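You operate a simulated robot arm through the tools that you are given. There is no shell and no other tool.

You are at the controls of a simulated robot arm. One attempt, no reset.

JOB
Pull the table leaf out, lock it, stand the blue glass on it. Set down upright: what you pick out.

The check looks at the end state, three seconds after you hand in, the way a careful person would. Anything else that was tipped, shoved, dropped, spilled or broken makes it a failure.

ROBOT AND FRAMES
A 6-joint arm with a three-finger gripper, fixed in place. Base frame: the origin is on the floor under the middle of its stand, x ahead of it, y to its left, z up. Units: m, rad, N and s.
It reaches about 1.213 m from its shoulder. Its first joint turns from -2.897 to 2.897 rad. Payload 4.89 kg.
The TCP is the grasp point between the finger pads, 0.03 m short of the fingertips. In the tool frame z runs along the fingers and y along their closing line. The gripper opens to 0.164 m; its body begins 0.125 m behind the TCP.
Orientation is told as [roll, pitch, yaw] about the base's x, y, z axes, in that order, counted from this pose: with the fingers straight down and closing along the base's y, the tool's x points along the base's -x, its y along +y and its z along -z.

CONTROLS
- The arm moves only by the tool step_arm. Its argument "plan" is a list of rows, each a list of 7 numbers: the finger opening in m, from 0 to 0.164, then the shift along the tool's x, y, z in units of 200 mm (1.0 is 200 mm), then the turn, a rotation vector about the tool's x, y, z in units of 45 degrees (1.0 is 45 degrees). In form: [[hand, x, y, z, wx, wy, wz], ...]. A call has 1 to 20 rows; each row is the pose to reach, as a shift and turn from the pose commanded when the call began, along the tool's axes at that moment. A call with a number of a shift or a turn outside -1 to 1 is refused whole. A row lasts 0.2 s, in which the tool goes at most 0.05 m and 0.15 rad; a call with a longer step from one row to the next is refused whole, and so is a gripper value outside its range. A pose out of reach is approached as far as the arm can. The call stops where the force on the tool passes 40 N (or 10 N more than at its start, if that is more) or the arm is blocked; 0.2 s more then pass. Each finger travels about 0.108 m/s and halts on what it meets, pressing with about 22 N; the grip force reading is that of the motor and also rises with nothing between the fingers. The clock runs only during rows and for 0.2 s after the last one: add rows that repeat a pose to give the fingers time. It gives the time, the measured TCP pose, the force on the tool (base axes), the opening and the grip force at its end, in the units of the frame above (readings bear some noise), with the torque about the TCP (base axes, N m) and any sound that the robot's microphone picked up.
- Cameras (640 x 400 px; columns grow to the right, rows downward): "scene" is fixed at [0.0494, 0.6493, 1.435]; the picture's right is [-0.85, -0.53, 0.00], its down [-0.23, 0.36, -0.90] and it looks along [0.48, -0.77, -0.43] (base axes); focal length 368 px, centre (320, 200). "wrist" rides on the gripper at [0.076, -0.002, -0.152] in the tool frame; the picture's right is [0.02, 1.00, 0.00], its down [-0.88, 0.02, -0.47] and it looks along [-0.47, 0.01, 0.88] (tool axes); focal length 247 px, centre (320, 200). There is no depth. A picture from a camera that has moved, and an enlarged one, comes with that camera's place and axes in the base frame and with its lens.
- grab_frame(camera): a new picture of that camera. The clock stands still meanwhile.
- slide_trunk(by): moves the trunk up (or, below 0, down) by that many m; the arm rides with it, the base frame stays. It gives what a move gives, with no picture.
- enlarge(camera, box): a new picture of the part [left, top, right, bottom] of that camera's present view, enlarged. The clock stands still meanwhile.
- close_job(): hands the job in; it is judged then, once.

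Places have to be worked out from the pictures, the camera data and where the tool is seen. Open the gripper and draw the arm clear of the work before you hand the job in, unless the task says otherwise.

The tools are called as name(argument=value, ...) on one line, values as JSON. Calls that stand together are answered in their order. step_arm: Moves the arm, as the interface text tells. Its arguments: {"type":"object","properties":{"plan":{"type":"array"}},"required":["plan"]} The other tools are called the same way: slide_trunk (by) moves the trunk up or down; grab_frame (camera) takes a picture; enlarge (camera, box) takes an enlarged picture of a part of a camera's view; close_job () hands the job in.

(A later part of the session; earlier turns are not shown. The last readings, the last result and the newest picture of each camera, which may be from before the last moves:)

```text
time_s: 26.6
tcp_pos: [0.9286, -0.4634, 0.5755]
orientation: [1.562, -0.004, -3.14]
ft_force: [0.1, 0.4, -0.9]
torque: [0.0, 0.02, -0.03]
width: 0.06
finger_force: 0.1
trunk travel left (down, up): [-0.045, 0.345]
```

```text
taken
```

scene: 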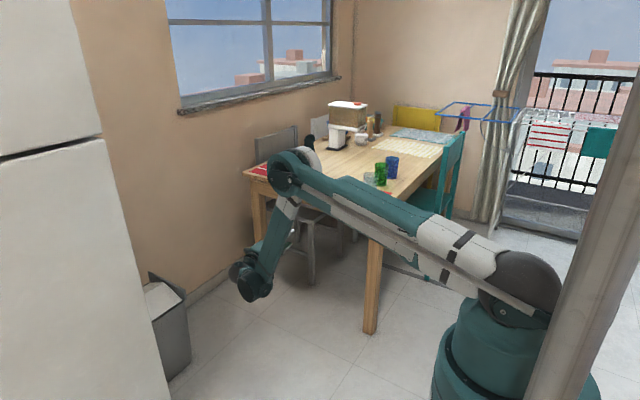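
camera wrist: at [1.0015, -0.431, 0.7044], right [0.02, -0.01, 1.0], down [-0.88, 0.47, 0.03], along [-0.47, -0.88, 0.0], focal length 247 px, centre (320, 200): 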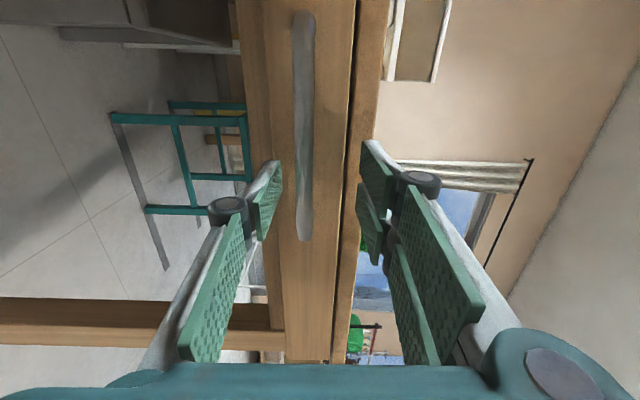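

The trunk is down 0.13 m and everything is clear. I raise the tool back to bar height (z≈0.692) and advance so the fingers straddle the bar.

step_arm(plan=[[0.06, -0.01, 0.2, 0, 0, 0, 0], [0.06, -0.02, 0.4, 0, 0, 0, 0], [0.06, -0.04, 0.58, 0, 0, 0, 0], [0.06, -0.045, 0.592, 0.15, 0, 0, 0], [0.06, -0.045, 0.592, 0.35, 0, 0, 0], [0.06, -0.045, 0.592, 0.5, 0, 0, 0], [0.06, -0.045, 0.592, 0.6, 0, 0, 0], [0.06, -0.045, 0.592, 0.64, 0, 0, 0]])

grab_frame(camera="wrist")

enlarge(camera="scene", box=[240, 150, 340, 220])

```text
time_s: 28.4
tcp_pos: [0.9163, -0.5923, 0.695]
orientation: [1.562, -0.004, -3.138]
ft_force: [0.8, 0.0, 0.1]
torque: [0.02, 0.0, -0.02]
width: 0.0601
finger_force: 0.0
trunk travel left (down, up): [-0.045, 0.345]
```

```text
taken
camera wrist: at [0.9938, -0.4385, 0.6948], right [0.02, -0.01, 1.0], down [-0.88, 0.47, 0.03], along [-0.47, -0.88, 0.0], focal length 247 px, centre (320, 200)
```

wrist: 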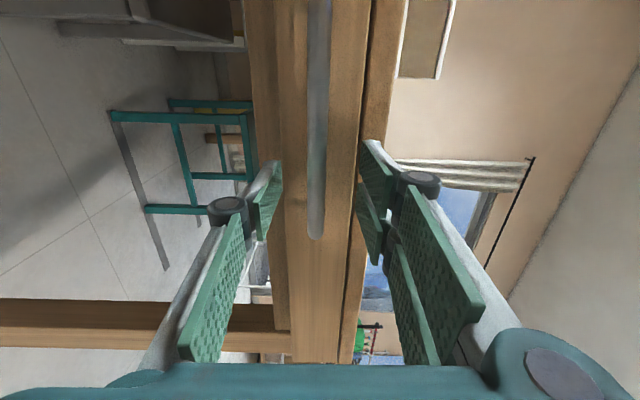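

```text
5.71 times, centred on (290, 185) of scene
camera zoom: at [0.0494, 0.6493, 1.435], right [-0.85, -0.53, 0.0], down [-0.23, 0.36, -0.9], along [0.48, -0.77, -0.43], focal length 2103 px, centre (491, 286)
```

zoom: 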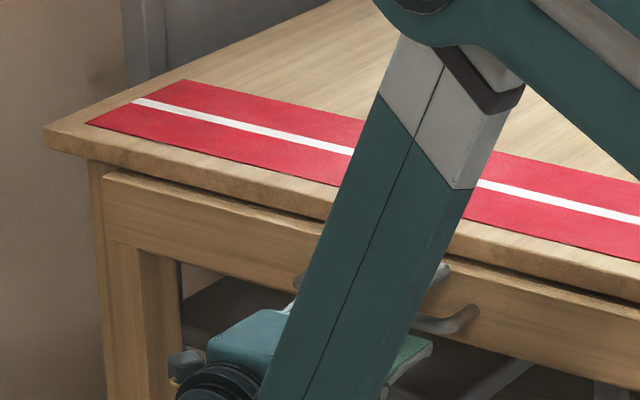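

The bar now lies between the fingers, centred within ~3 mm. I close on it.

step_arm(plan=[[0.03, 0, -0.01, 0, 0, 0, 0], [0.0, 0, -0.015, 0, 0, 0, 0], [0.0, 0, -0.015, 0, 0, 0, 0], [0.0, 0, -0.015, 0, 0, 0, 0]])

grab_frame(camera="wrist")

```text
time_s: 29.4
tcp_pos: [0.9191, -0.5923, 0.6917]
orientation: [1.563, -0.001, -3.138]
ft_force: [0.1, 0.4, 12.9]
torque: [-0.02, -0.35, -0.19]
width: 0.0117
finger_force: 44.9
trunk travel left (down, up): [-0.045, 0.345]
```

```text
taken
camera wrist: at [0.9942, -0.4393, 0.6923], right [0.02, -0.01, 1.0], down [-0.88, 0.47, 0.02], along [-0.47, -0.88, 0.0], focal length 247 px, centre (320, 200)
```

wrist: 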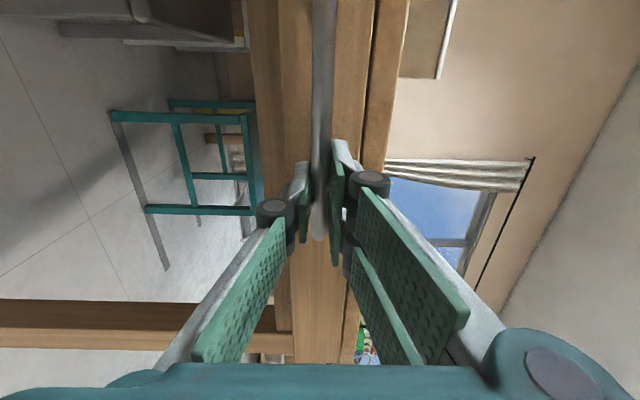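

The bar is gripped (11.7 mm). I pull gently along +y a few centimetres first and watch the force.

step_arm(plan=[[0.0, 0, 0.005, -0.03, 0, 0, 0], [0.0, 0, 0.005, -0.06, 0, 0, 0], [0.0, 0, 0.005, -0.1, 0, 0, 0], [0.0, 0, 0.005, -0.15, 0, 0, 0], [0.0, 0, 0.005, -0.2, 0, 0, 0], [0.0, 0, 0.005, -0.25, 0, 0, 0]])

grab_frame(camera="wrist")

enlarge(camera="scene", box=[240, 150, 400, 250])

```text
time_s: 30.8
tcp_pos: [0.9191, -0.5421, 0.6933]
orientation: [1.562, -0.003, -3.141]
ft_force: [-22.0, -2.5, 1.3]
torque: [0.03, -0.33, -0.38]
width: 0.0113
finger_force: 44.8
trunk travel left (down, up): [-0.045, 0.345]
```

```text
taken
camera wrist: at [0.9943, -0.3888, 0.6925], right [0.02, -0.01, 1.0], down [-0.88, 0.47, 0.03], along [-0.47, -0.88, 0.0], focal length 247 px, centre (320, 200)
```

wrist: 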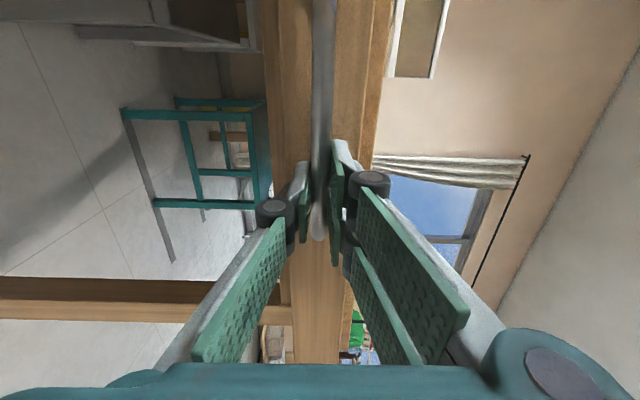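

```text
4.00 times, centred on (320, 200) of scene
camera zoom: at [0.0494, 0.6493, 1.435], right [-0.85, -0.53, 0.0], down [-0.23, 0.36, -0.9], along [0.48, -0.77, -0.43], focal length 1472 px, centre (320, 200)
```

zoom: 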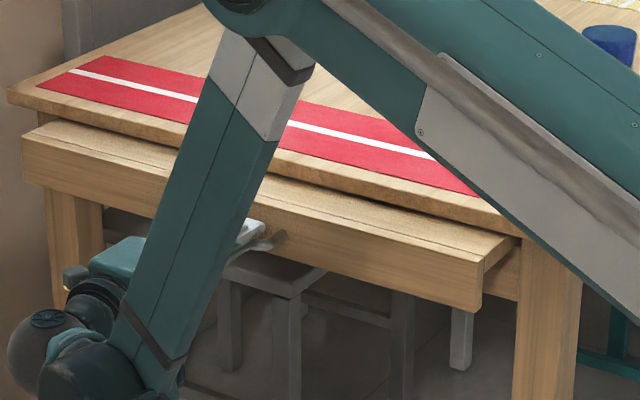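

The leaf slides out with the handle, with some side load of -22 N in x. I ease slightly toward -x and keep pulling; the force limit will stop me at the end of travel.

step_arm(plan=[[0.0, -0.004, 0, -0.05, 0, 0, 0], [0.0, -0.008, 0, -0.12, 0, 0, 0], [0.0, -0.008, 0, -0.2, 0, 0, 0], [0.0, -0.008, 0, -0.28, 0, 0, 0], [0.0, -0.008, 0, -0.36, 0, 0, 0], [0.0, -0.008, 0, -0.44, 0, 0, 0], [0.0, -0.008, -0.003, -0.52, 0, 0, 0], [0.0, -0.008, -0.003, -0.6, 0, 0, 0]])

enlarge(camera="scene", box=[200, 130, 440, 280])

```text
time_s: 32.6
tcp_pos: [0.9175, -0.4209, 0.6919]
orientation: [1.562, -0.003, -3.139]
ft_force: [-0.2, -1.6, -3.7]
torque: [0.04, -0.44, 0.68]
width: 0.0115
finger_force: 44.7
trunk travel left (down, up): [-0.045, 0.345]
```

```text
2.67 times, centred on (320, 205) of scene
camera zoom: at [0.0494, 0.6493, 1.435], right [-0.85, -0.53, 0.0], down [-0.23, 0.36, -0.9], along [0.48, -0.77, -0.43], focal length 982 px, centre (320, 187)
```

zoom: 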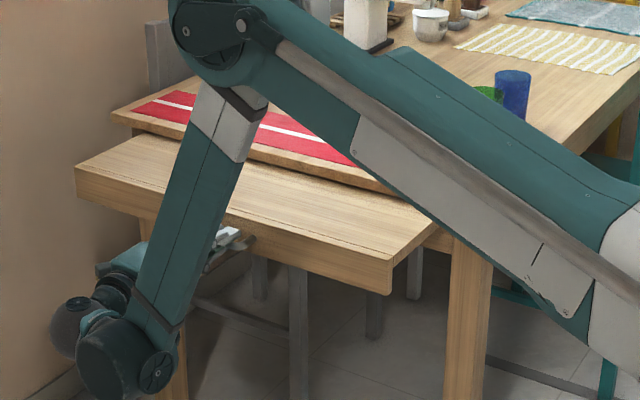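

The leaf is out ~0.17 m with low forces, so I keep pulling.

step_arm(plan=[[0.0, 0, 0, -0.06, 0, 0, 0], [0.0, 0, 0, -0.13, 0, 0, 0], [0.0, 0, -0.002, -0.2, 0, 0, 0], [0.0, 0, -0.002, -0.27, 0, 0, 0], [0.0, 0, -0.003, -0.34, 0, 0, 0], [0.0, 0, -0.003, -0.41, 0, 0, 0], [0.0, 0, -0.004, -0.48, 0, 0, 0], [0.0, 0, -0.004, -0.55, 0, 0, 0], [0.0, 0, -0.005, -0.62, 0, 0, 0], [0.0, 0, -0.005, -0.69, 0, 0, 0]])

enlarge(camera="scene", box=[200, 130, 440, 280])

```text
time_s: 34.8
tcp_pos: [0.9178, -0.2911, 0.6927]
orientation: [1.563, -0.001, 3.139]
ft_force: [4.6, -16.1, -6.8]
torque: [0.12, -0.34, 0.34]
width: 0.0119
finger_force: 45.0
trunk travel left (down, up): [-0.045, 0.345]
stopped in row 10: the force on the tool passed its limit at 44 N (the readings are from after the stop); the commanded pose is now the measured one
```

```text
2.67 times, centred on (320, 205) of scene
camera zoom: at [0.0494, 0.6493, 1.435], right [-0.85, -0.53, 0.0], down [-0.23, 0.36, -0.9], along [0.48, -0.77, -0.43], focal length 982 px, centre (320, 187)
```

zoom: 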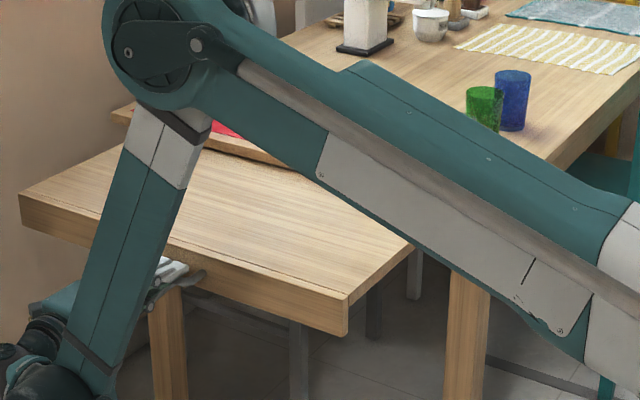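

It stopped at 0.30 m of travel with the force pointing back along -y, likely the end stop. I try another few millimetres to confirm.

step_arm(plan=[[0.0, 0, 0, -0.01, 0, 0, 0], [0.0, 0, 0, -0.02, 0, 0, 0], [0.0, 0, 0, -0.03, 0, 0, 0]])

grab_frame(camera="wrist")

```text
time_s: 35.3
tcp_pos: [0.9172, -0.2913, 0.6923]
orientation: [1.561, -0.001, 3.137]
ft_force: [4.0, -16.4, -7.8]
torque: [0.09, -0.31, 0.54]
width: 0.0116
finger_force: 44.8
trunk travel left (down, up): [-0.045, 0.345]
stopped in row 2: the force on the tool passed its limit at 43 N (the readings are from after the stop); the commanded pose is now the measured one
```

```text
taken
camera wrist: at [0.9946, -0.1383, 0.6926], right [0.02, -0.01, 1.0], down [-0.88, 0.48, 0.03], along [-0.48, -0.88, 0.0], focal length 247 px, centre (320, 200)
```

wrist: 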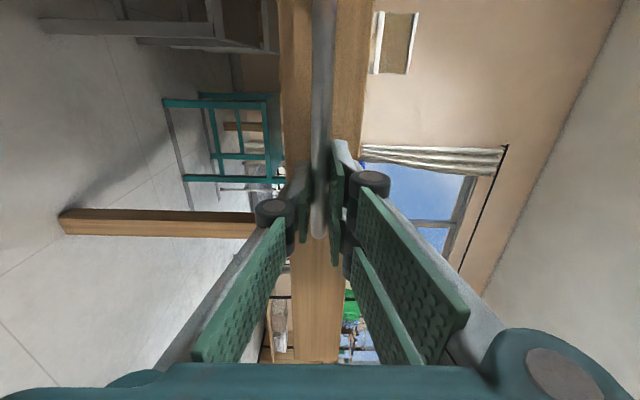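

The end stop is confirmed at about 0.30 m extension. I release the bar, back straight out along +y, and look to be sure the leaf stayed put.

step_arm(plan=[[0.02, 0, 0, 0, 0, 0, 0], [0.06, 0, 0, 0, 0, 0, 0], [0.06, 0, 0, 0, 0, 0, 0], [0.06, 0, 0, -0.1, 0, 0, 0], [0.06, 0, 0, -0.25, 0, 0, 0], [0.06, 0, 0, -0.4, 0, 0, 0]])

slide_trunk(by=0.13)

grab_frame(camera="wrist")

grab_frame(camera="scene")

```text
time_s: 36.7
tcp_pos: [0.9176, -0.2093, 0.694]
orientation: [1.562, -0.002, 3.137]
ft_force: [-0.5, -0.9, -0.4]
torque: [-0.02, 0.0, -0.05]
width: 0.0601
finger_force: 0.1
trunk travel left (down, up): [-0.045, 0.345]
```

```text
time_s: 38.3
tcp_pos: [0.9173, -0.2105, 0.8243]
orientation: [1.561, -0.003, 3.137]
ft_force: [0.2, -0.1, -0.2]
torque: [-0.01, 0.01, 0.02]
width: 0.0601
finger_force: 0.1
trunk travel left (down, up): [-0.175, 0.215]
```

```text
taken
camera wrist: at [0.9934, -0.0572, 0.8246], right [0.02, -0.01, 1.0], down [-0.88, 0.48, 0.02], along [-0.48, -0.88, 0.0], focal length 247 px, centre (320, 200)
```

wrist: 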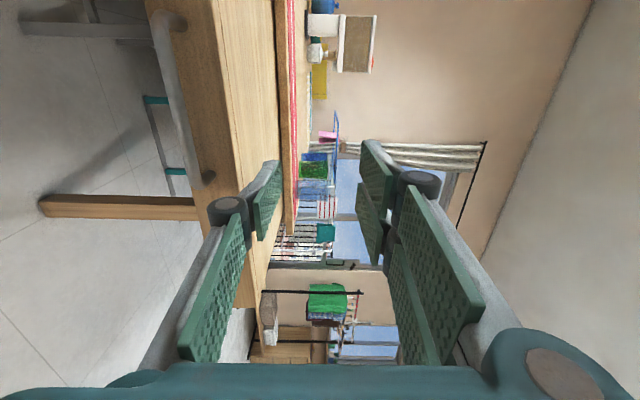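

```text
taken
```

scene: 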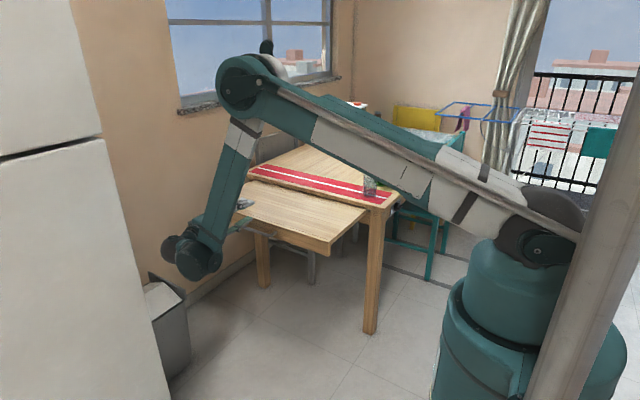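

The leaf stays fully out. Now I go back the way I came: straight up, then over the table corner at safe height toward the knob side.

step_arm(plan=[[0.06, 0, 0.2, 0, 0, 0, 0], [0.06, 0, 0.4, 0, 0, 0, 0], [0.06, 0, 0.6, 0, 0, 0, 0], [0.06, 0, 0.8, 0, 0, 0, 0], [0.06, 0, 1.0, 0, 0, 0, 0]])

step_arm(plan=[[0.06, 0, 0.2, 0.1, 0, 0, 0], [0.06, 0, 0.4, 0.2, 0, 0, 0], [0.06, 0, 0.6, 0.3, 0, 0, 0], [0.06, 0, 0.75, 0.48, 0, 0, 0], [0.06, -0.05, 0.85, 0.66, 0, 0, 0], [0.06, -0.1, 0.85, 0.85, 0, 0, 0], [0.06, -0.15, 0.85, 0.98, 0, 0, 0]])

step_arm(plan=[[0.06, -0.1, 0, 0.15, 0, 0, 0], [0.06, -0.2, 0, 0.3, 0, 0, 0], [0.06, -0.3, 0, 0.45, 0, 0, 0], [0.06, -0.4, 0, 0.6, 0, 0, 0], [0.06, -0.5, 0, 0.75, 0, 0, 0], [0.06, -0.6, 0, 0.9, 0, 0, 0], [0.06, -0.75, 0, 0.98, 0, 0, 0]])

grab_frame(camera="scene")

```text
time_s: 39.5
tcp_pos: [0.9173, -0.211, 1.0248]
orientation: [1.562, -0.002, 3.138]
ft_force: [1.5, -0.1, 0.3]
torque: [-0.15, 0.01, -0.19]
width: 0.0601
finger_force: 0.1
trunk travel left (down, up): [-0.175, 0.215]
```

```text
time_s: 41.1
tcp_pos: [0.8832, -0.4064, 1.1921]
orientation: [1.562, -0.001, 3.138]
ft_force: [-0.2, 1.0, 0.2]
torque: [-0.01, -0.03, -0.03]
width: 0.0601
finger_force: 0.1
trunk travel left (down, up): [-0.175, 0.215]
```

```text
time_s: 42.7
tcp_pos: [0.7366, -0.6043, 1.1897]
orientation: [1.562, -0.001, 3.138]
ft_force: [-0.1, 1.5, 0.6]
torque: [-0.07, -0.02, -0.16]
width: 0.0602
finger_force: 0.0
trunk travel left (down, up): [-0.175, 0.215]
```

```text
taken
```

scene: 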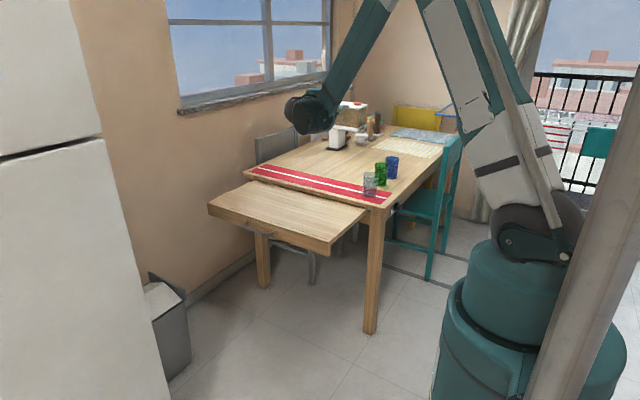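

Everything on the table is undisturbed. I continue over the table while turning 45° back toward +x.

step_arm(plan=[[0.06, -0.03, 0.03, 0.15, 0, 0.14, 0], [0.06, -0.07, 0.06, 0.3, 0, 0.28, 0], [0.06, -0.1, 0.09, 0.45, 0, 0.42, 0], [0.06, -0.14, 0.12, 0.6, 0, 0.56, 0], [0.06, -0.18, 0.15, 0.75, 0, 0.7, 0], [0.06, -0.22, 0.15, 0.87, 0, 0.85, 0], [0.06, -0.25, 0.15, 0.98, 0, 1.0, 0]])

step_arm(plan=[[0.06, -0.1, 0, 0.1, 0, 0.14, 0], [0.06, -0.2, 0, 0.2, 0, 0.28, 0], [0.06, -0.3, 0, 0.25, 0, 0.42, 0], [0.06, -0.4, 0, 0.25, 0, 0.56, 0], [0.06, -0.5, 0, 0.25, 0, 0.7, 0], [0.06, -0.6, 0, 0.25, 0, 0.85, 0], [0.06, -0.7, 0, 0.25, 0, 1.0, 0]])

grab_frame(camera="scene")

```text
time_s: 44.3
tcp_pos: [0.6863, -0.8002, 1.2201]
orientation: [1.564, 0.002, -2.355]
ft_force: [1.5, 1.0, 0.9]
torque: [0.06, 0.06, -0.28]
width: 0.0597
finger_force: 0.0
trunk travel left (down, up): [-0.175, 0.215]
```

```text
time_s: 45.9
tcp_pos: [0.6225, -0.9331, 1.2192]
orientation: [1.569, 0.008, -1.57]
ft_force: [0.8, 2.5, 1.7]
torque: [0.05, 0.14, -0.22]
width: 0.0601
finger_force: 0.1
trunk travel left (down, up): [-0.175, 0.215]
```

```text
taken
```

scene: 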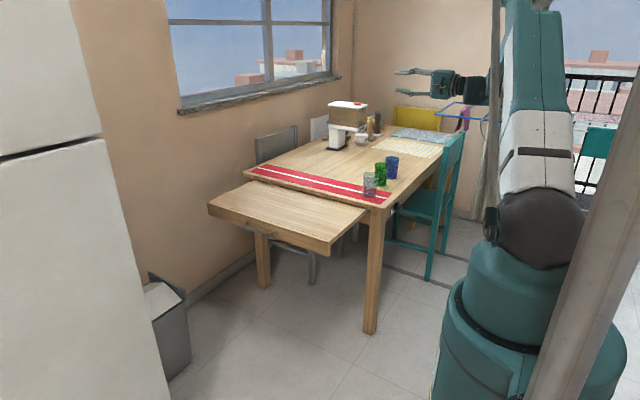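

Now facing +x. I pull back to x≈0.43, clear of the table edge, and then descend to the knob's height.

step_arm(plan=[[0.06, 0.05, 0, -0.2, 0, 0, 0], [0.06, 0.15, 0, -0.4, 0, 0, 0], [0.06, 0.25, -0.1, -0.6, 0, 0, 0], [0.06, 0.35, -0.2, -0.8, 0, 0, 0], [0.06, 0.45, -0.35, -0.95, 0, 0, 0], [0.06, 0.465, -0.55, -0.95, 0, 0, 0]])

step_arm(plan=[[0.06, 0, -0.2, 0, 0, 0, 0], [0.06, 0, -0.4, 0, 0, 0, 0], [0.06, 0, -0.6, 0, 0, 0, 0], [0.06, 0, -0.8, 0, 0, 0, 0], [0.06, 0, -1.0, 0, 0, 0, 0]])

step_arm(plan=[[0.06, 0, -0.2, 0, 0, 0, 0], [0.06, 0, -0.4, 0, 0, 0, 0], [0.06, 0, -0.6, 0, 0, 0, 0], [0.06, 0, -0.8, 0, 0, 0, 0], [0.06, 0, -0.92, 0, 0, 0, 0], [0.06, 0, -0.92, 0, 0, 0, 0]])

grab_frame(camera="wrist")

grab_frame(camera="scene")

```text
time_s: 47.3
tcp_pos: [0.4313, -0.8397, 1.1114]
orientation: [1.57, 0.01, -1.574]
ft_force: [-0.8, 1.0, 0.4]
torque: [-0.03, 0.1, -0.2]
width: 0.0602
finger_force: 0.1
trunk travel left (down, up): [-0.175, 0.215]
```

```text
time_s: 48.5
tcp_pos: [0.4316, -0.8346, 0.9109]
orientation: [1.569, 0.01, -1.574]
ft_force: [0.1, 0.6, 1.0]
torque: [0.0, 0.18, -0.16]
width: 0.0599
finger_force: 0.0
trunk travel left (down, up): [-0.175, 0.215]
```

```text
time_s: 49.9
tcp_pos: [0.433, -0.8363, 0.7272]
orientation: [1.569, 0.009, -1.572]
ft_force: [-0.5, 0.7, 0.5]
torque: [0.0, 0.08, -0.02]
width: 0.0598
finger_force: 0.0
trunk travel left (down, up): [-0.175, 0.215]
```

```text
taken
camera wrist: at [0.28, -0.7591, 0.7267], right [0.0, 0.01, 1.0], down [-0.48, -0.88, 0.01], along [0.88, -0.48, 0.0], focal length 247 px, centre (320, 200)
```

wrist: 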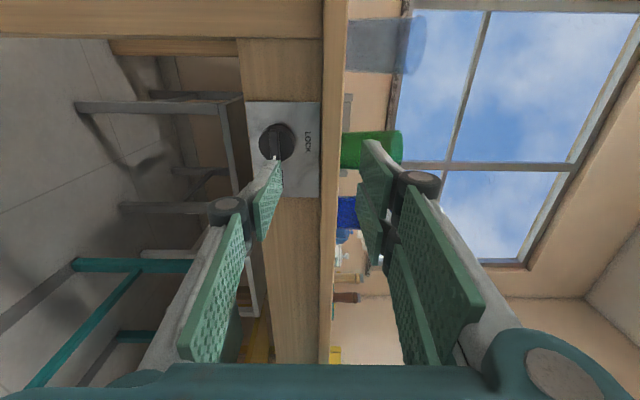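

```text
taken
```

scene: 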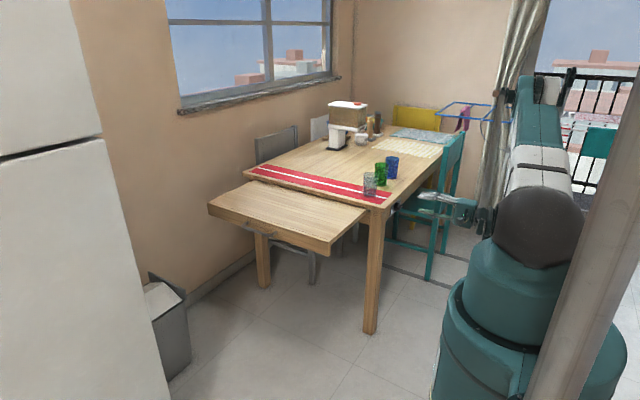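

I drop the last 51 mm to the knob axis height and check alignment.

step_arm(plan=[[0.06, -0.009, -0.13, 0, 0, 0, 0], [0.06, -0.018, -0.255, 0, 0, 0, 0], [0.06, -0.018, -0.255, 0.1, 0, 0, 0], [0.06, -0.018, -0.255, 0.2, 0, 0, 0], [0.06, -0.018, -0.255, 0.2, 0, 0, 0]])

enlarge(camera="wrist", box=[240, 100, 400, 200])

grab_frame(camera="wrist")

```text
time_s: 51.1
tcp_pos: [0.472, -0.8404, 0.6742]
orientation: [1.569, 0.009, -1.574]
ft_force: [0.1, -0.8, -0.4]
torque: [0.04, 0.03, -0.02]
width: 0.0604
finger_force: 0.1
trunk travel left (down, up): [-0.175, 0.215]
```

```text
4.00 times, centred on (320, 150) of wrist
camera zoom: at [0.3195, -0.7629, 0.6744], right [0.0, 0.01, 1.0], down [-0.48, -0.88, 0.01], along [0.88, -0.48, 0.0], focal length 988 px, centre (320, 400)
```

zoom: 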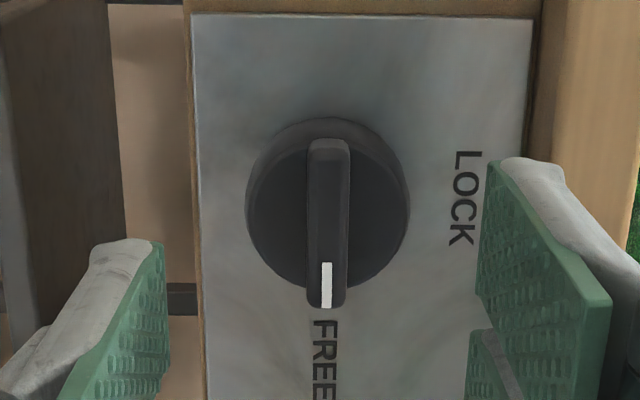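

```text
taken
camera wrist: at [0.3195, -0.7629, 0.6744], right [0.0, 0.01, 1.0], down [-0.48, -0.88, 0.01], along [0.88, -0.48, 0.0], focal length 247 px, centre (320, 200)
```

wrist: 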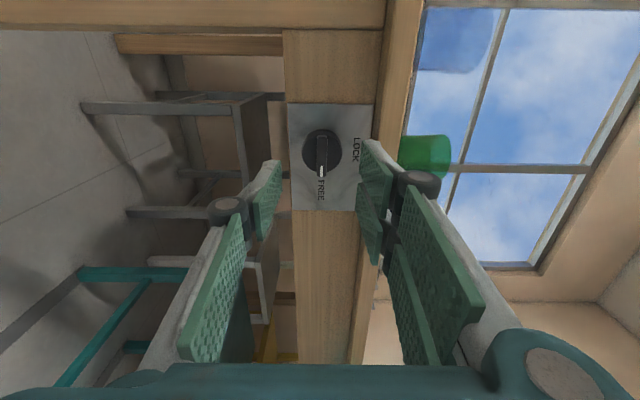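

The pointer is at FREE and the ridge lies 1.5 mm above the tool axis. I correct that, advance 50 mm and close on the ridge.

step_arm(plan=[[0.06, 0, 0.0075, 0.08, 0, 0, 0], [0.06, 0, 0.0075, 0.16, 0, 0, 0], [0.06, 0, 0.0075, 0.22, 0, 0, 0], [0.06, 0, 0.0075, 0.25, 0, 0, 0], [0.03, 0, 0.0075, 0.25, 0, 0, 0], [0.0, 0, 0.0075, 0.25, 0, 0, 0], [0.0, 0, 0.0075, 0.25, 0, 0, 0], [0.0, 0, 0.0075, 0.25, 0, 0, 0]])

grab_frame(camera="wrist")

```text
time_s: 52.9
tcp_pos: [0.5214, -0.8398, 0.6761]
orientation: [1.57, 0.008, -1.575]
ft_force: [12.0, -4.6, 9.4]
torque: [-0.34, -0.27, -0.09]
width: 0.0097
finger_force: 45.3
trunk travel left (down, up): [-0.175, 0.215]
```

```text
taken
camera wrist: at [0.3687, -0.763, 0.6761], right [0.0, 0.01, 1.0], down [-0.48, -0.88, 0.01], along [0.88, -0.48, 0.0], focal length 247 px, centre (320, 200)
```

wrist: 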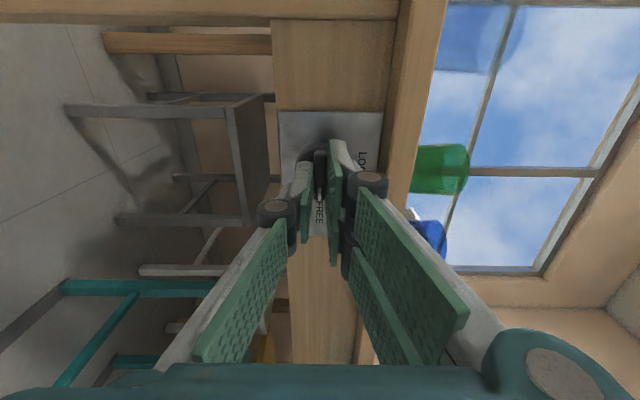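

The ridge is gripped. I turn counter-clockwise (-45°) toward LOCK.

step_arm(plan=[[0.0, 0, 0.002, 0, 0, 0, -0.1], [0.0, 0, 0.002, 0, 0, 0, -0.2], [0.0, 0, 0.002, 0, 0, 0, -0.3], [0.0, 0, 0.002, 0, 0, 0, -0.4], [0.0, 0, 0.002, 0, 0, 0, -0.5], [0.0, 0, 0.002, 0, 0, 0, -0.6], [0.0, 0, 0.002, 0, 0, 0, -0.7], [0.0, 0, 0.002, 0, 0, 0, -0.8], [0.0, 0, 0.002, 0, 0, 0, -0.9], [0.0, 0, 0.002, 0, 0, 0, -1.0]])

grab_frame(camera="wrist")

```text
time_s: 55.1
tcp_pos: [0.5216, -0.8412, 0.6765]
orientation: [1.567, -0.779, -1.572]
ft_force: [4.6, 7.0, -6.0]
torque: [-0.02, -0.32, -0.25]
width: 0.01
finger_force: 44.4
trunk travel left (down, up): [-0.175, 0.215]
```

```text
taken
camera wrist: at [0.3685, -0.786, 0.6228], right [0.0, 0.72, 0.7], down [-0.47, -0.61, 0.63], along [0.88, -0.33, 0.34], focal length 247 px, centre (320, 200)
```

wrist: 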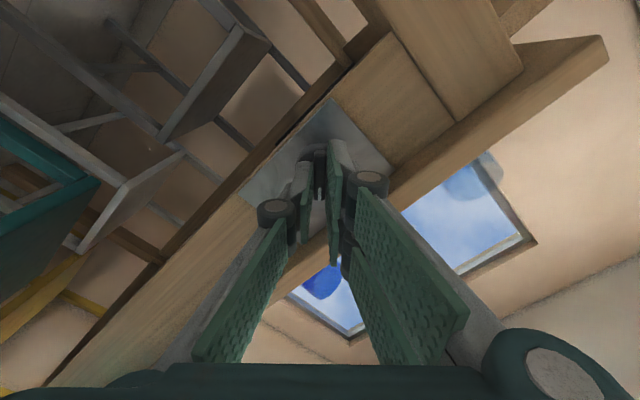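

Halfway, with modest forces. I continue the remaining 45° to LOCK.

step_arm(plan=[[0.0, 0.002, 0, 0, 0, 0, -0.1], [0.0, 0.003, 0, 0, 0, 0, -0.2], [0.0, 0.003, 0, 0, 0, 0, -0.3], [0.0, 0.003, 0, 0, 0, 0, -0.4], [0.0, 0.003, 0, 0, 0, 0, -0.5], [0.0, 0.003, 0, 0, 0, 0, -0.6], [0.0, 0.003, 0, 0, 0, 0, -0.7], [0.0, 0.003, 0, 0, 0, 0, -0.8], [0.0, 0.003, 0, 0, 0, 0, -0.9], [0.0, 0.003, 0, 0, 0, 0, -1.0]])

grab_frame(camera="wrist")

```text
time_s: 57.3
tcp_pos: [0.5231, -0.8393, 0.6763]
orientation: [1.333, -1.56, -1.335]
ft_force: [10.9, -13.3, 10.1]
torque: [-0.02, -0.86, -0.29]
width: 0.0098
finger_force: 45.3
trunk travel left (down, up): [-0.175, 0.215]
```

```text
taken
camera wrist: at [0.3682, -0.8399, 0.6012], right [0.0, 1.0, -0.01], down [-0.47, 0.01, 0.88], along [0.88, 0.0, 0.47], focal length 247 px, centre (320, 200)
```

wrist: 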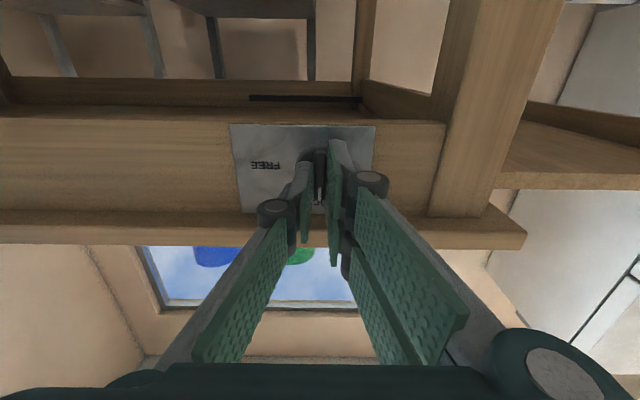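

The knob is at LOCK to within a degree. I nudge it a hair further against its stop, then open slightly, back off and verify.

step_arm(plan=[[0.0, 0, 0, 0, 0, 0, -0.02], [0.0, 0, 0, 0, 0, 0, -0.04], [0.0, 0, 0, 0, 0, 0, -0.04]])

step_arm(plan=[[0.03, 0, 0, 0, 0, 0, 0], [0.05, 0, 0, 0, 0, 0, 0], [0.05, 0, 0, -0.1, 0, 0, 0], [0.06, 0, 0, -0.25, 0, 0, 0], [0.06, 0, 0, -0.4, 0, 0, 0], [0.06, 0, 0, -0.5, 0, 0, 0]])

grab_frame(camera="wrist")

enlarge(camera="wrist", box=[240, 85, 400, 185])

enlarge(camera="scene", box=[190, 130, 430, 280])

```text
time_s: 58.1
tcp_pos: [0.5203, -0.8395, 0.6753]
orientation: [-1.504, -1.548, 1.501]
ft_force: [7.2, -12.0, 15.0]
torque: [0.97, -0.37, -0.29]
width: 0.0098
finger_force: 45.3
trunk travel left (down, up): [-0.175, 0.215]
```

```text
time_s: 59.5
tcp_pos: [0.4227, -0.8373, 0.6758]
orientation: [-1.464, -1.548, 1.462]
ft_force: [0.7, 0.3, -0.1]
torque: [0.02, -0.05, -0.02]
width: 0.0599
finger_force: 0.0
trunk travel left (down, up): [-0.175, 0.215]
```

```text
taken
camera wrist: at [0.2699, -0.8403, 0.6009], right [0.0, 1.0, -0.04], down [-0.47, 0.04, 0.88], along [0.88, 0.02, 0.47], focal length 247 px, centre (320, 200)
```

wrist: 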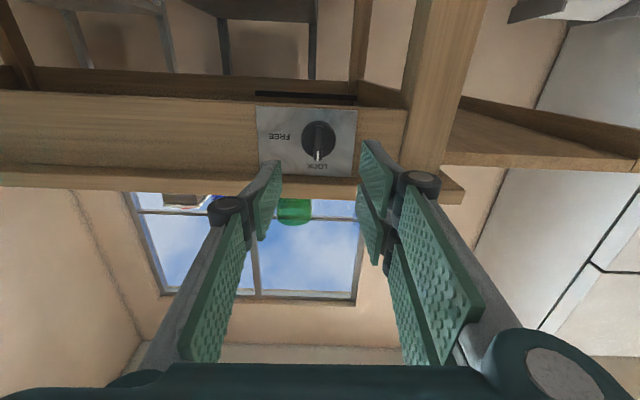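

```text
4.00 times, centred on (320, 135) of wrist
camera zoom: at [0.2699, -0.8403, 0.6009], right [0.0, 1.0, -0.04], down [-0.47, 0.04, 0.88], along [0.88, 0.02, 0.47], focal length 988 px, centre (320, 460)
```

zoom: 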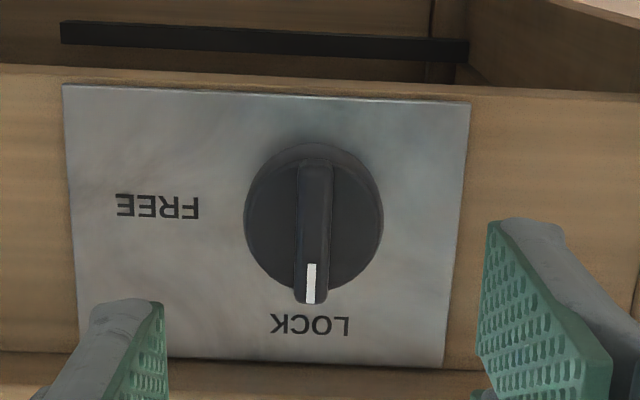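

```text
2.67 times, centred on (310, 205) of scene
camera zoom: at [0.0494, 0.6493, 1.435], right [-0.85, -0.53, 0.0], down [-0.23, 0.36, -0.9], along [0.48, -0.77, -0.43], focal length 982 px, centre (347, 187)
```

zoom: 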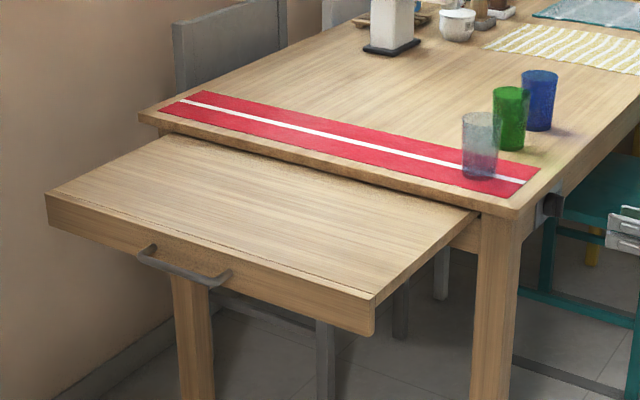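

The knob reads LOCK, the leaf is unchanged at full extension, and all three glasses are standing. Next is the blue glass, at about (0.65, -1.00): I back away from the table side, rise, and return the fingers to pointing down.

step_arm(plan=[[0.06, -0.05, 0.01, -0.15, 0, 0.1, 0], [0.06, -0.15, 0.03, -0.3, 0, 0.22, 0], [0.08, -0.3, 0.05, -0.4, 0, 0.36, 0], [0.1, -0.45, 0.07, -0.45, 0, 0.5, 0], [0.1, -0.6, 0.08, -0.45, 0, 0.64, 0], [0.1, -0.78, 0.1, -0.45, 0, 0.8, 0], [0.1, -0.95, 0.1, -0.45, 0, 0.95, 0], [0.1, -0.95, 0.1, -0.45, 0, 1.0, 0]])

step_arm(plan=[[0.1, -0.12, -0.02, -0.07, 0, 0.14, 0], [0.1, -0.24, -0.04, -0.14, 0, 0.28, 0], [0.1, -0.36, -0.06, -0.21, 0, 0.42, 0], [0.1, -0.48, -0.08, -0.28, 0, 0.56, 0], [0.1, -0.6, -0.1, -0.35, 0, 0.7, 0], [0.1, -0.72, -0.12, -0.42, 0, 0.85, 0], [0.1, -0.85, -0.15, -0.495, 0, 1.0, 0]])

grab_frame(camera="wrist")

grab_frame(camera="scene")

```text
time_s: 61.3
tcp_pos: [0.3303, -0.8125, 0.8659]
orientation: [-0.034, -0.781, 0.019]
ft_force: [-0.4, -0.2, -0.2]
torque: [0.01, 0.01, -0.03]
width: 0.1002
finger_force: 0.1
trunk travel left (down, up): [-0.175, 0.215]
```

```text
time_s: 62.9
tcp_pos: [0.3808, -0.8392, 1.058]
orientation: [-0.022, 0.003, -0.004]
ft_force: [-0.5, -1.1, -0.5]
torque: [0.14, -0.18, 0.01]
width: 0.1002
finger_force: 0.1
trunk travel left (down, up): [-0.175, 0.215]
```

```text
taken
camera wrist: at [0.3045, -0.8378, 1.2113], right [-0.02, 1.0, -0.02], down [0.88, 0.03, 0.47], along [0.47, -0.01, -0.88], focal length 247 px, centre (320, 200)
```

wrist: 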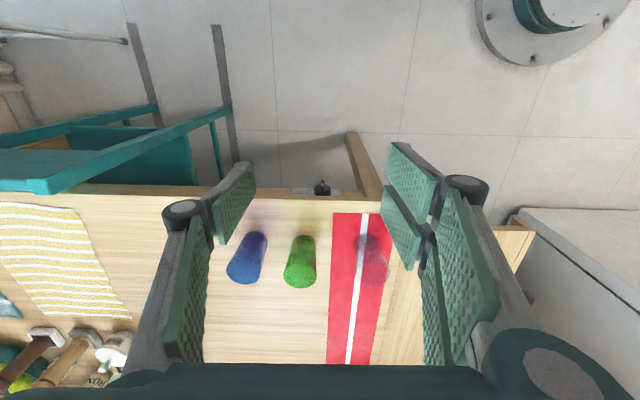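

```text
taken
```

scene: 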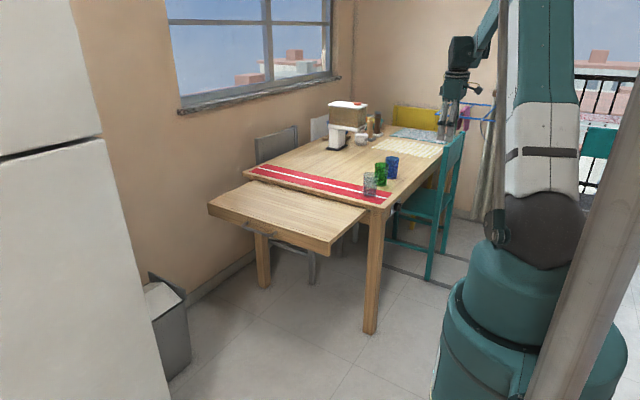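

The tool points down again with a clear view of the glasses. I enlarge to measure them.

enlarge(camera="wrist", box=[205, 205, 405, 305])

enlarge(camera="scene", box=[355, 145, 415, 205])

```text
3.20 times, centred on (305, 255) of wrist
camera zoom: at [0.3045, -0.8378, 1.2113], right [-0.02, 1.0, -0.02], down [0.88, 0.03, 0.47], along [0.47, -0.01, -0.88], focal length 790 px, centre (368, 24)
```

zoom: 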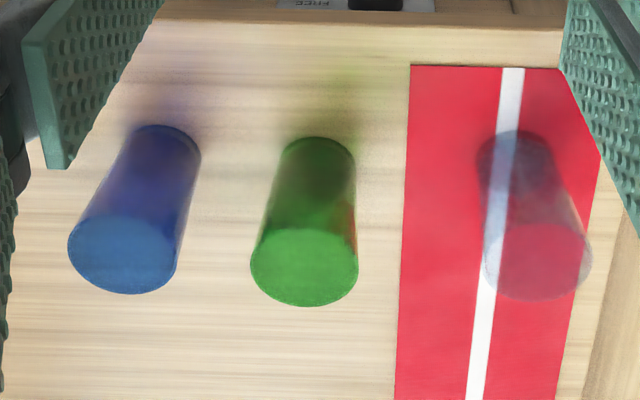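

```text
6.67 times, centred on (385, 175) of scene
camera zoom: at [0.0494, 0.6493, 1.435], right [-0.85, -0.53, 0.0], down [-0.23, 0.36, -0.9], along [0.48, -0.77, -0.43], focal length 2454 px, centre (-113, 367)
```

zoom: 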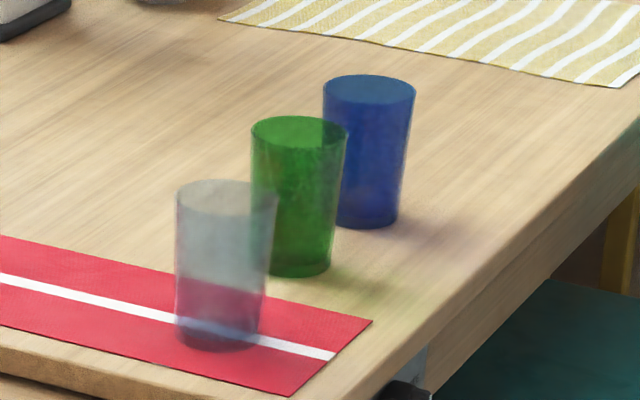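

The blue glass sits at about (0.66, -0.993), with its rim at z≈0.85 and radius ~35 mm; the green one is 0.115 m away in y. I'll grip from above with the fingers closing along x, away from the green glass. I raise the trunk for reach, level the tool, then turn 90° on the way over.

slide_trunk(by=0.1)

step_arm(plan=[[0.11, 0, 0, 0, -0.028, 0, 0], [0.11, 0, 0, 0, -0.028, 0, 0]])

step_arm(plan=[[0.11, -0.1, -0.055, 0.03, 0, 0, 0.14], [0.11, -0.2, -0.11, 0.06, 0, 0, 0.28], [0.11, -0.3, -0.165, 0.1, 0, 0, 0.42], [0.11, -0.4, -0.22, 0.14, 0, 0, 0.56], [0.11, -0.5, -0.275, 0.18, 0, 0, 0.7], [0.11, -0.6, -0.33, 0.22, 0, 0, 0.85], [0.11, -0.7, -0.385, 0.25, 0, 0, 1.0]])

grab_frame(camera="wrist")

```text
time_s: 64.2
tcp_pos: [0.3825, -0.8396, 1.1558]
orientation: [-0.022, 0.002, -0.002]
ft_force: [-0.4, 0.5, 0.3]
torque: [0.02, 0.0, -0.04]
width: 0.1003
finger_force: 0.1
trunk travel left (down, up): [-0.275, 0.115]
```

```text
time_s: 64.8
tcp_pos: [0.382, -0.839, 1.1573]
orientation: [0.0, 0.001, -0.006]
ft_force: [-0.4, -0.2, -0.6]
torque: [0.0, 0.01, 0.01]
width: 0.1098
finger_force: 0.0
trunk travel left (down, up): [-0.275, 0.115]
```

```text
time_s: 66.4
tcp_pos: [0.5209, -0.9169, 1.1067]
orientation: [-0.002, 0.001, -0.791]
ft_force: [-1.5, 0.0, 0.5]
torque: [-0.02, -0.07, -0.01]
width: 0.1102
finger_force: 0.1
trunk travel left (down, up): [-0.275, 0.115]
```

```text
taken
camera wrist: at [0.4661, -0.8636, 1.2603], right [0.7, 0.72, 0.0], down [0.63, -0.61, 0.47], along [0.34, -0.33, -0.88], focal length 247 px, centre (320, 200)
```

wrist: 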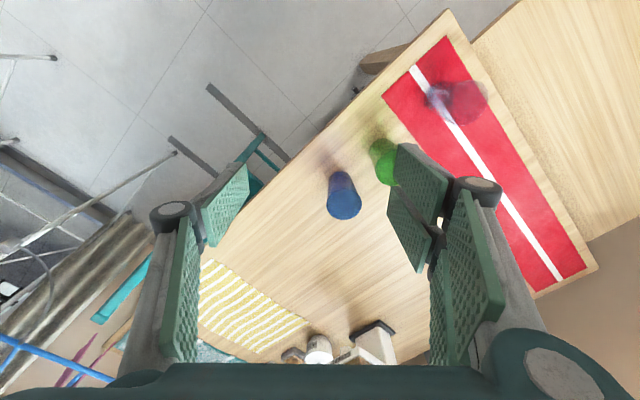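

On track. I make the second half of the turn and move over the blue glass, still high.

step_arm(plan=[[0.11, -0.11, 0.032, 0.03, 0, 0, 0.14], [0.11, -0.22, 0.064, 0.06, 0, 0, 0.28], [0.11, -0.33, 0.096, 0.1, 0, 0, 0.42], [0.11, -0.44, 0.128, 0.14, 0, 0, 0.56], [0.11, -0.55, 0.16, 0.18, 0, 0, 0.7], [0.11, -0.66, 0.19, 0.22, 0, 0, 0.85], [0.11, -0.76, 0.223, 0.25, 0, 0, 1.0], [0.11, -0.76, 0.223, 0.25, 0, 0, 1.0]])

grab_frame(camera="wrist")

grab_frame(camera="scene")

```text
time_s: 68.2
tcp_pos: [0.6594, -0.9928, 1.0582]
orientation: [-0.003, 0.001, -1.575]
ft_force: [0.5, -1.5, -0.5]
torque: [0.05, 0.07, 0.01]
width: 0.11
finger_force: 0.0
trunk travel left (down, up): [-0.275, 0.115]
```

```text
taken
camera wrist: at [0.6589, -0.9169, 1.2115], right [1.0, 0.02, 0.0], down [0.02, -0.88, 0.47], along [0.01, -0.47, -0.88], focal length 247 px, centre (320, 200)
```

wrist: 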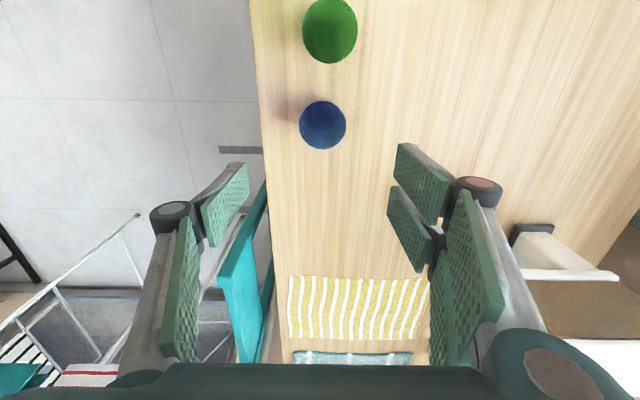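

```text
taken
```

scene: 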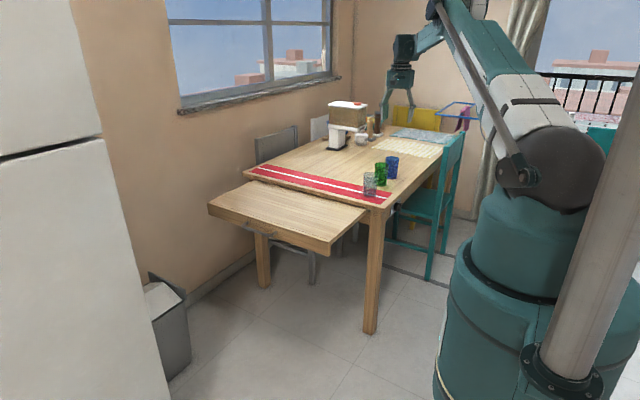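

The pose is within reach and directly above the glass. I enlarge to fine-tune centring.

enlarge(camera="wrist", box=[260, 0, 400, 160])

enlarge(camera="scene", box=[340, 60, 440, 200])

```text
2.50 times, centred on (330, 80) of wrist
camera zoom: at [0.6589, -0.9169, 1.2115], right [1.0, 0.02, 0.0], down [0.02, -0.88, 0.47], along [0.01, -0.47, -0.88], focal length 617 px, centre (295, 500)
```

zoom: 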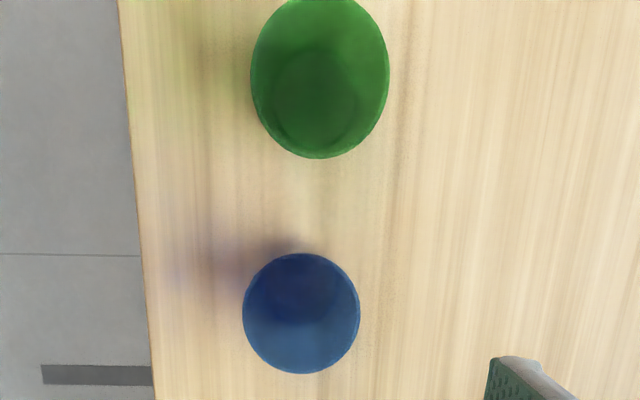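

```text
2.86 times, centred on (390, 130) of scene
camera zoom: at [0.0494, 0.6493, 1.435], right [-0.85, -0.53, 0.0], down [-0.23, 0.36, -0.9], along [0.48, -0.77, -0.43], focal length 1052 px, centre (120, 400)
```

zoom: 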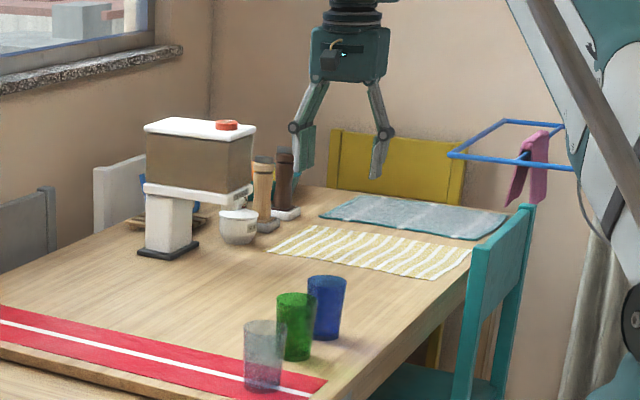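

The glass centre is ~4 mm in +x and ~3 mm in +y of the tool axis. I correct and descend to just above the rim to check clearance.

step_arm(plan=[[0.11, 0.008, 0.01, 0.15, 0, 0, 0], [0.11, 0.015, 0.02, 0.35, 0, 0, 0], [0.11, 0.015, 0.02, 0.55, 0, 0, 0], [0.11, 0.015, 0.02, 0.7, 0, 0, 0], [0.11, 0.015, 0.02, 0.78, 0, 0, 0], [0.11, 0.015, 0.02, 0.78, 0, 0, 0]])

grab_frame(camera="wrist")

enlarge(camera="scene", box=[340, 100, 440, 200])

```text
time_s: 69.6
tcp_pos: [0.6637, -0.991, 0.9015]
orientation: [-0.001, 0.0, -1.575]
ft_force: [0.1, -0.2, 0.2]
torque: [0.04, 0.0, -0.03]
width: 0.1102
finger_force: 0.0
trunk travel left (down, up): [-0.275, 0.115]
```

```text
taken
camera wrist: at [0.6627, -0.9143, 1.0546], right [1.0, 0.02, 0.0], down [0.02, -0.88, 0.47], along [0.01, -0.47, -0.88], focal length 247 px, centre (320, 200)
```

wrist: 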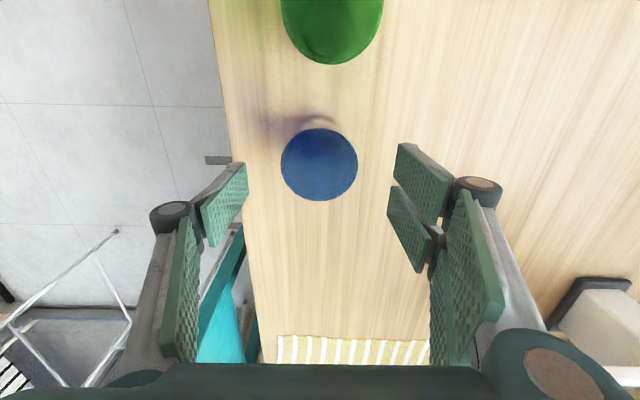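

```text
4.00 times, centred on (390, 150) of scene
camera zoom: at [0.0494, 0.6493, 1.435], right [-0.85, -0.53, 0.0], down [-0.23, 0.36, -0.9], along [0.48, -0.77, -0.43], focal length 1472 px, centre (40, 400)
```

zoom: 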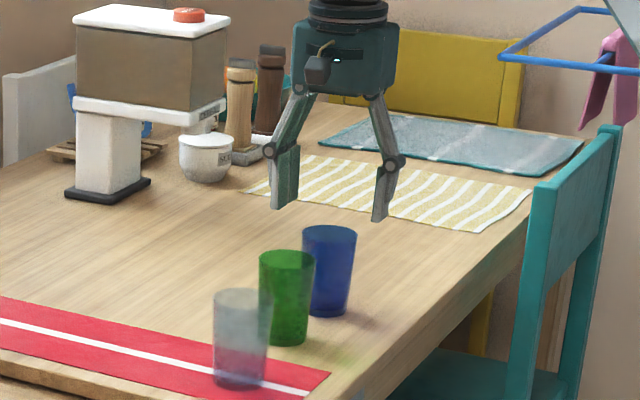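

The fingers straddle the rim symmetrically, with ~20 mm clearance each side. I descend to grip height (TCP z≈0.798) with the fingers still open.

step_arm(plan=[[0.11, 0, 0, 0.12, 0, 0, 0], [0.11, 0, 0, 0.24, 0, 0, 0], [0.11, 0, 0, 0.36, 0, 0, 0], [0.11, 0, 0, 0.46, 0, 0, 0], [0.11, 0, 0, 0.515, 0, 0, 0], [0.11, 0, 0, 0.515, 0, 0, 0]])

grab_frame(camera="wrist")

enlarge(camera="scene", box=[340, 100, 440, 200])

```text
time_s: 71.0
tcp_pos: [0.664, -0.9906, 0.7969]
orientation: [-0.002, 0.001, -1.573]
ft_force: [-0.3, 0.1, 0.1]
torque: [0.01, 0.0, 0.0]
width: 0.1102
finger_force: 0.0
trunk travel left (down, up): [-0.275, 0.115]
```

```text
taken
camera wrist: at [0.6624, -0.9135, 0.9504], right [1.0, 0.02, 0.0], down [0.02, -0.88, 0.47], along [0.01, -0.47, -0.88], focal length 247 px, centre (320, 200)
```

wrist: 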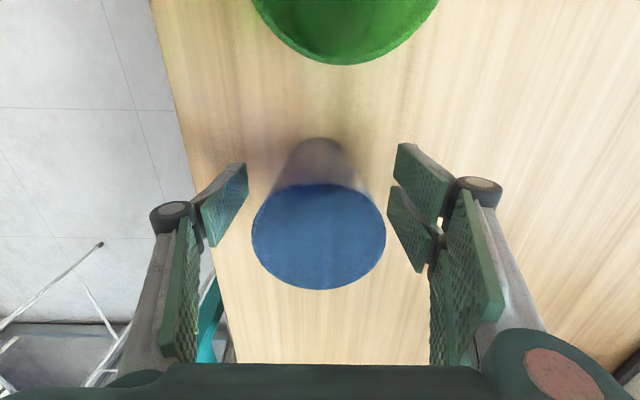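

```text
4.00 times, centred on (390, 150) of scene
camera zoom: at [0.0494, 0.6493, 1.435], right [-0.85, -0.53, 0.0], down [-0.23, 0.36, -0.9], along [0.48, -0.77, -0.43], focal length 1472 px, centre (40, 400)
```

zoom: 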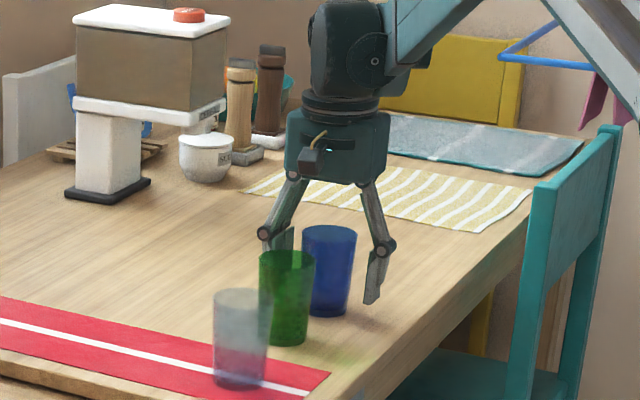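

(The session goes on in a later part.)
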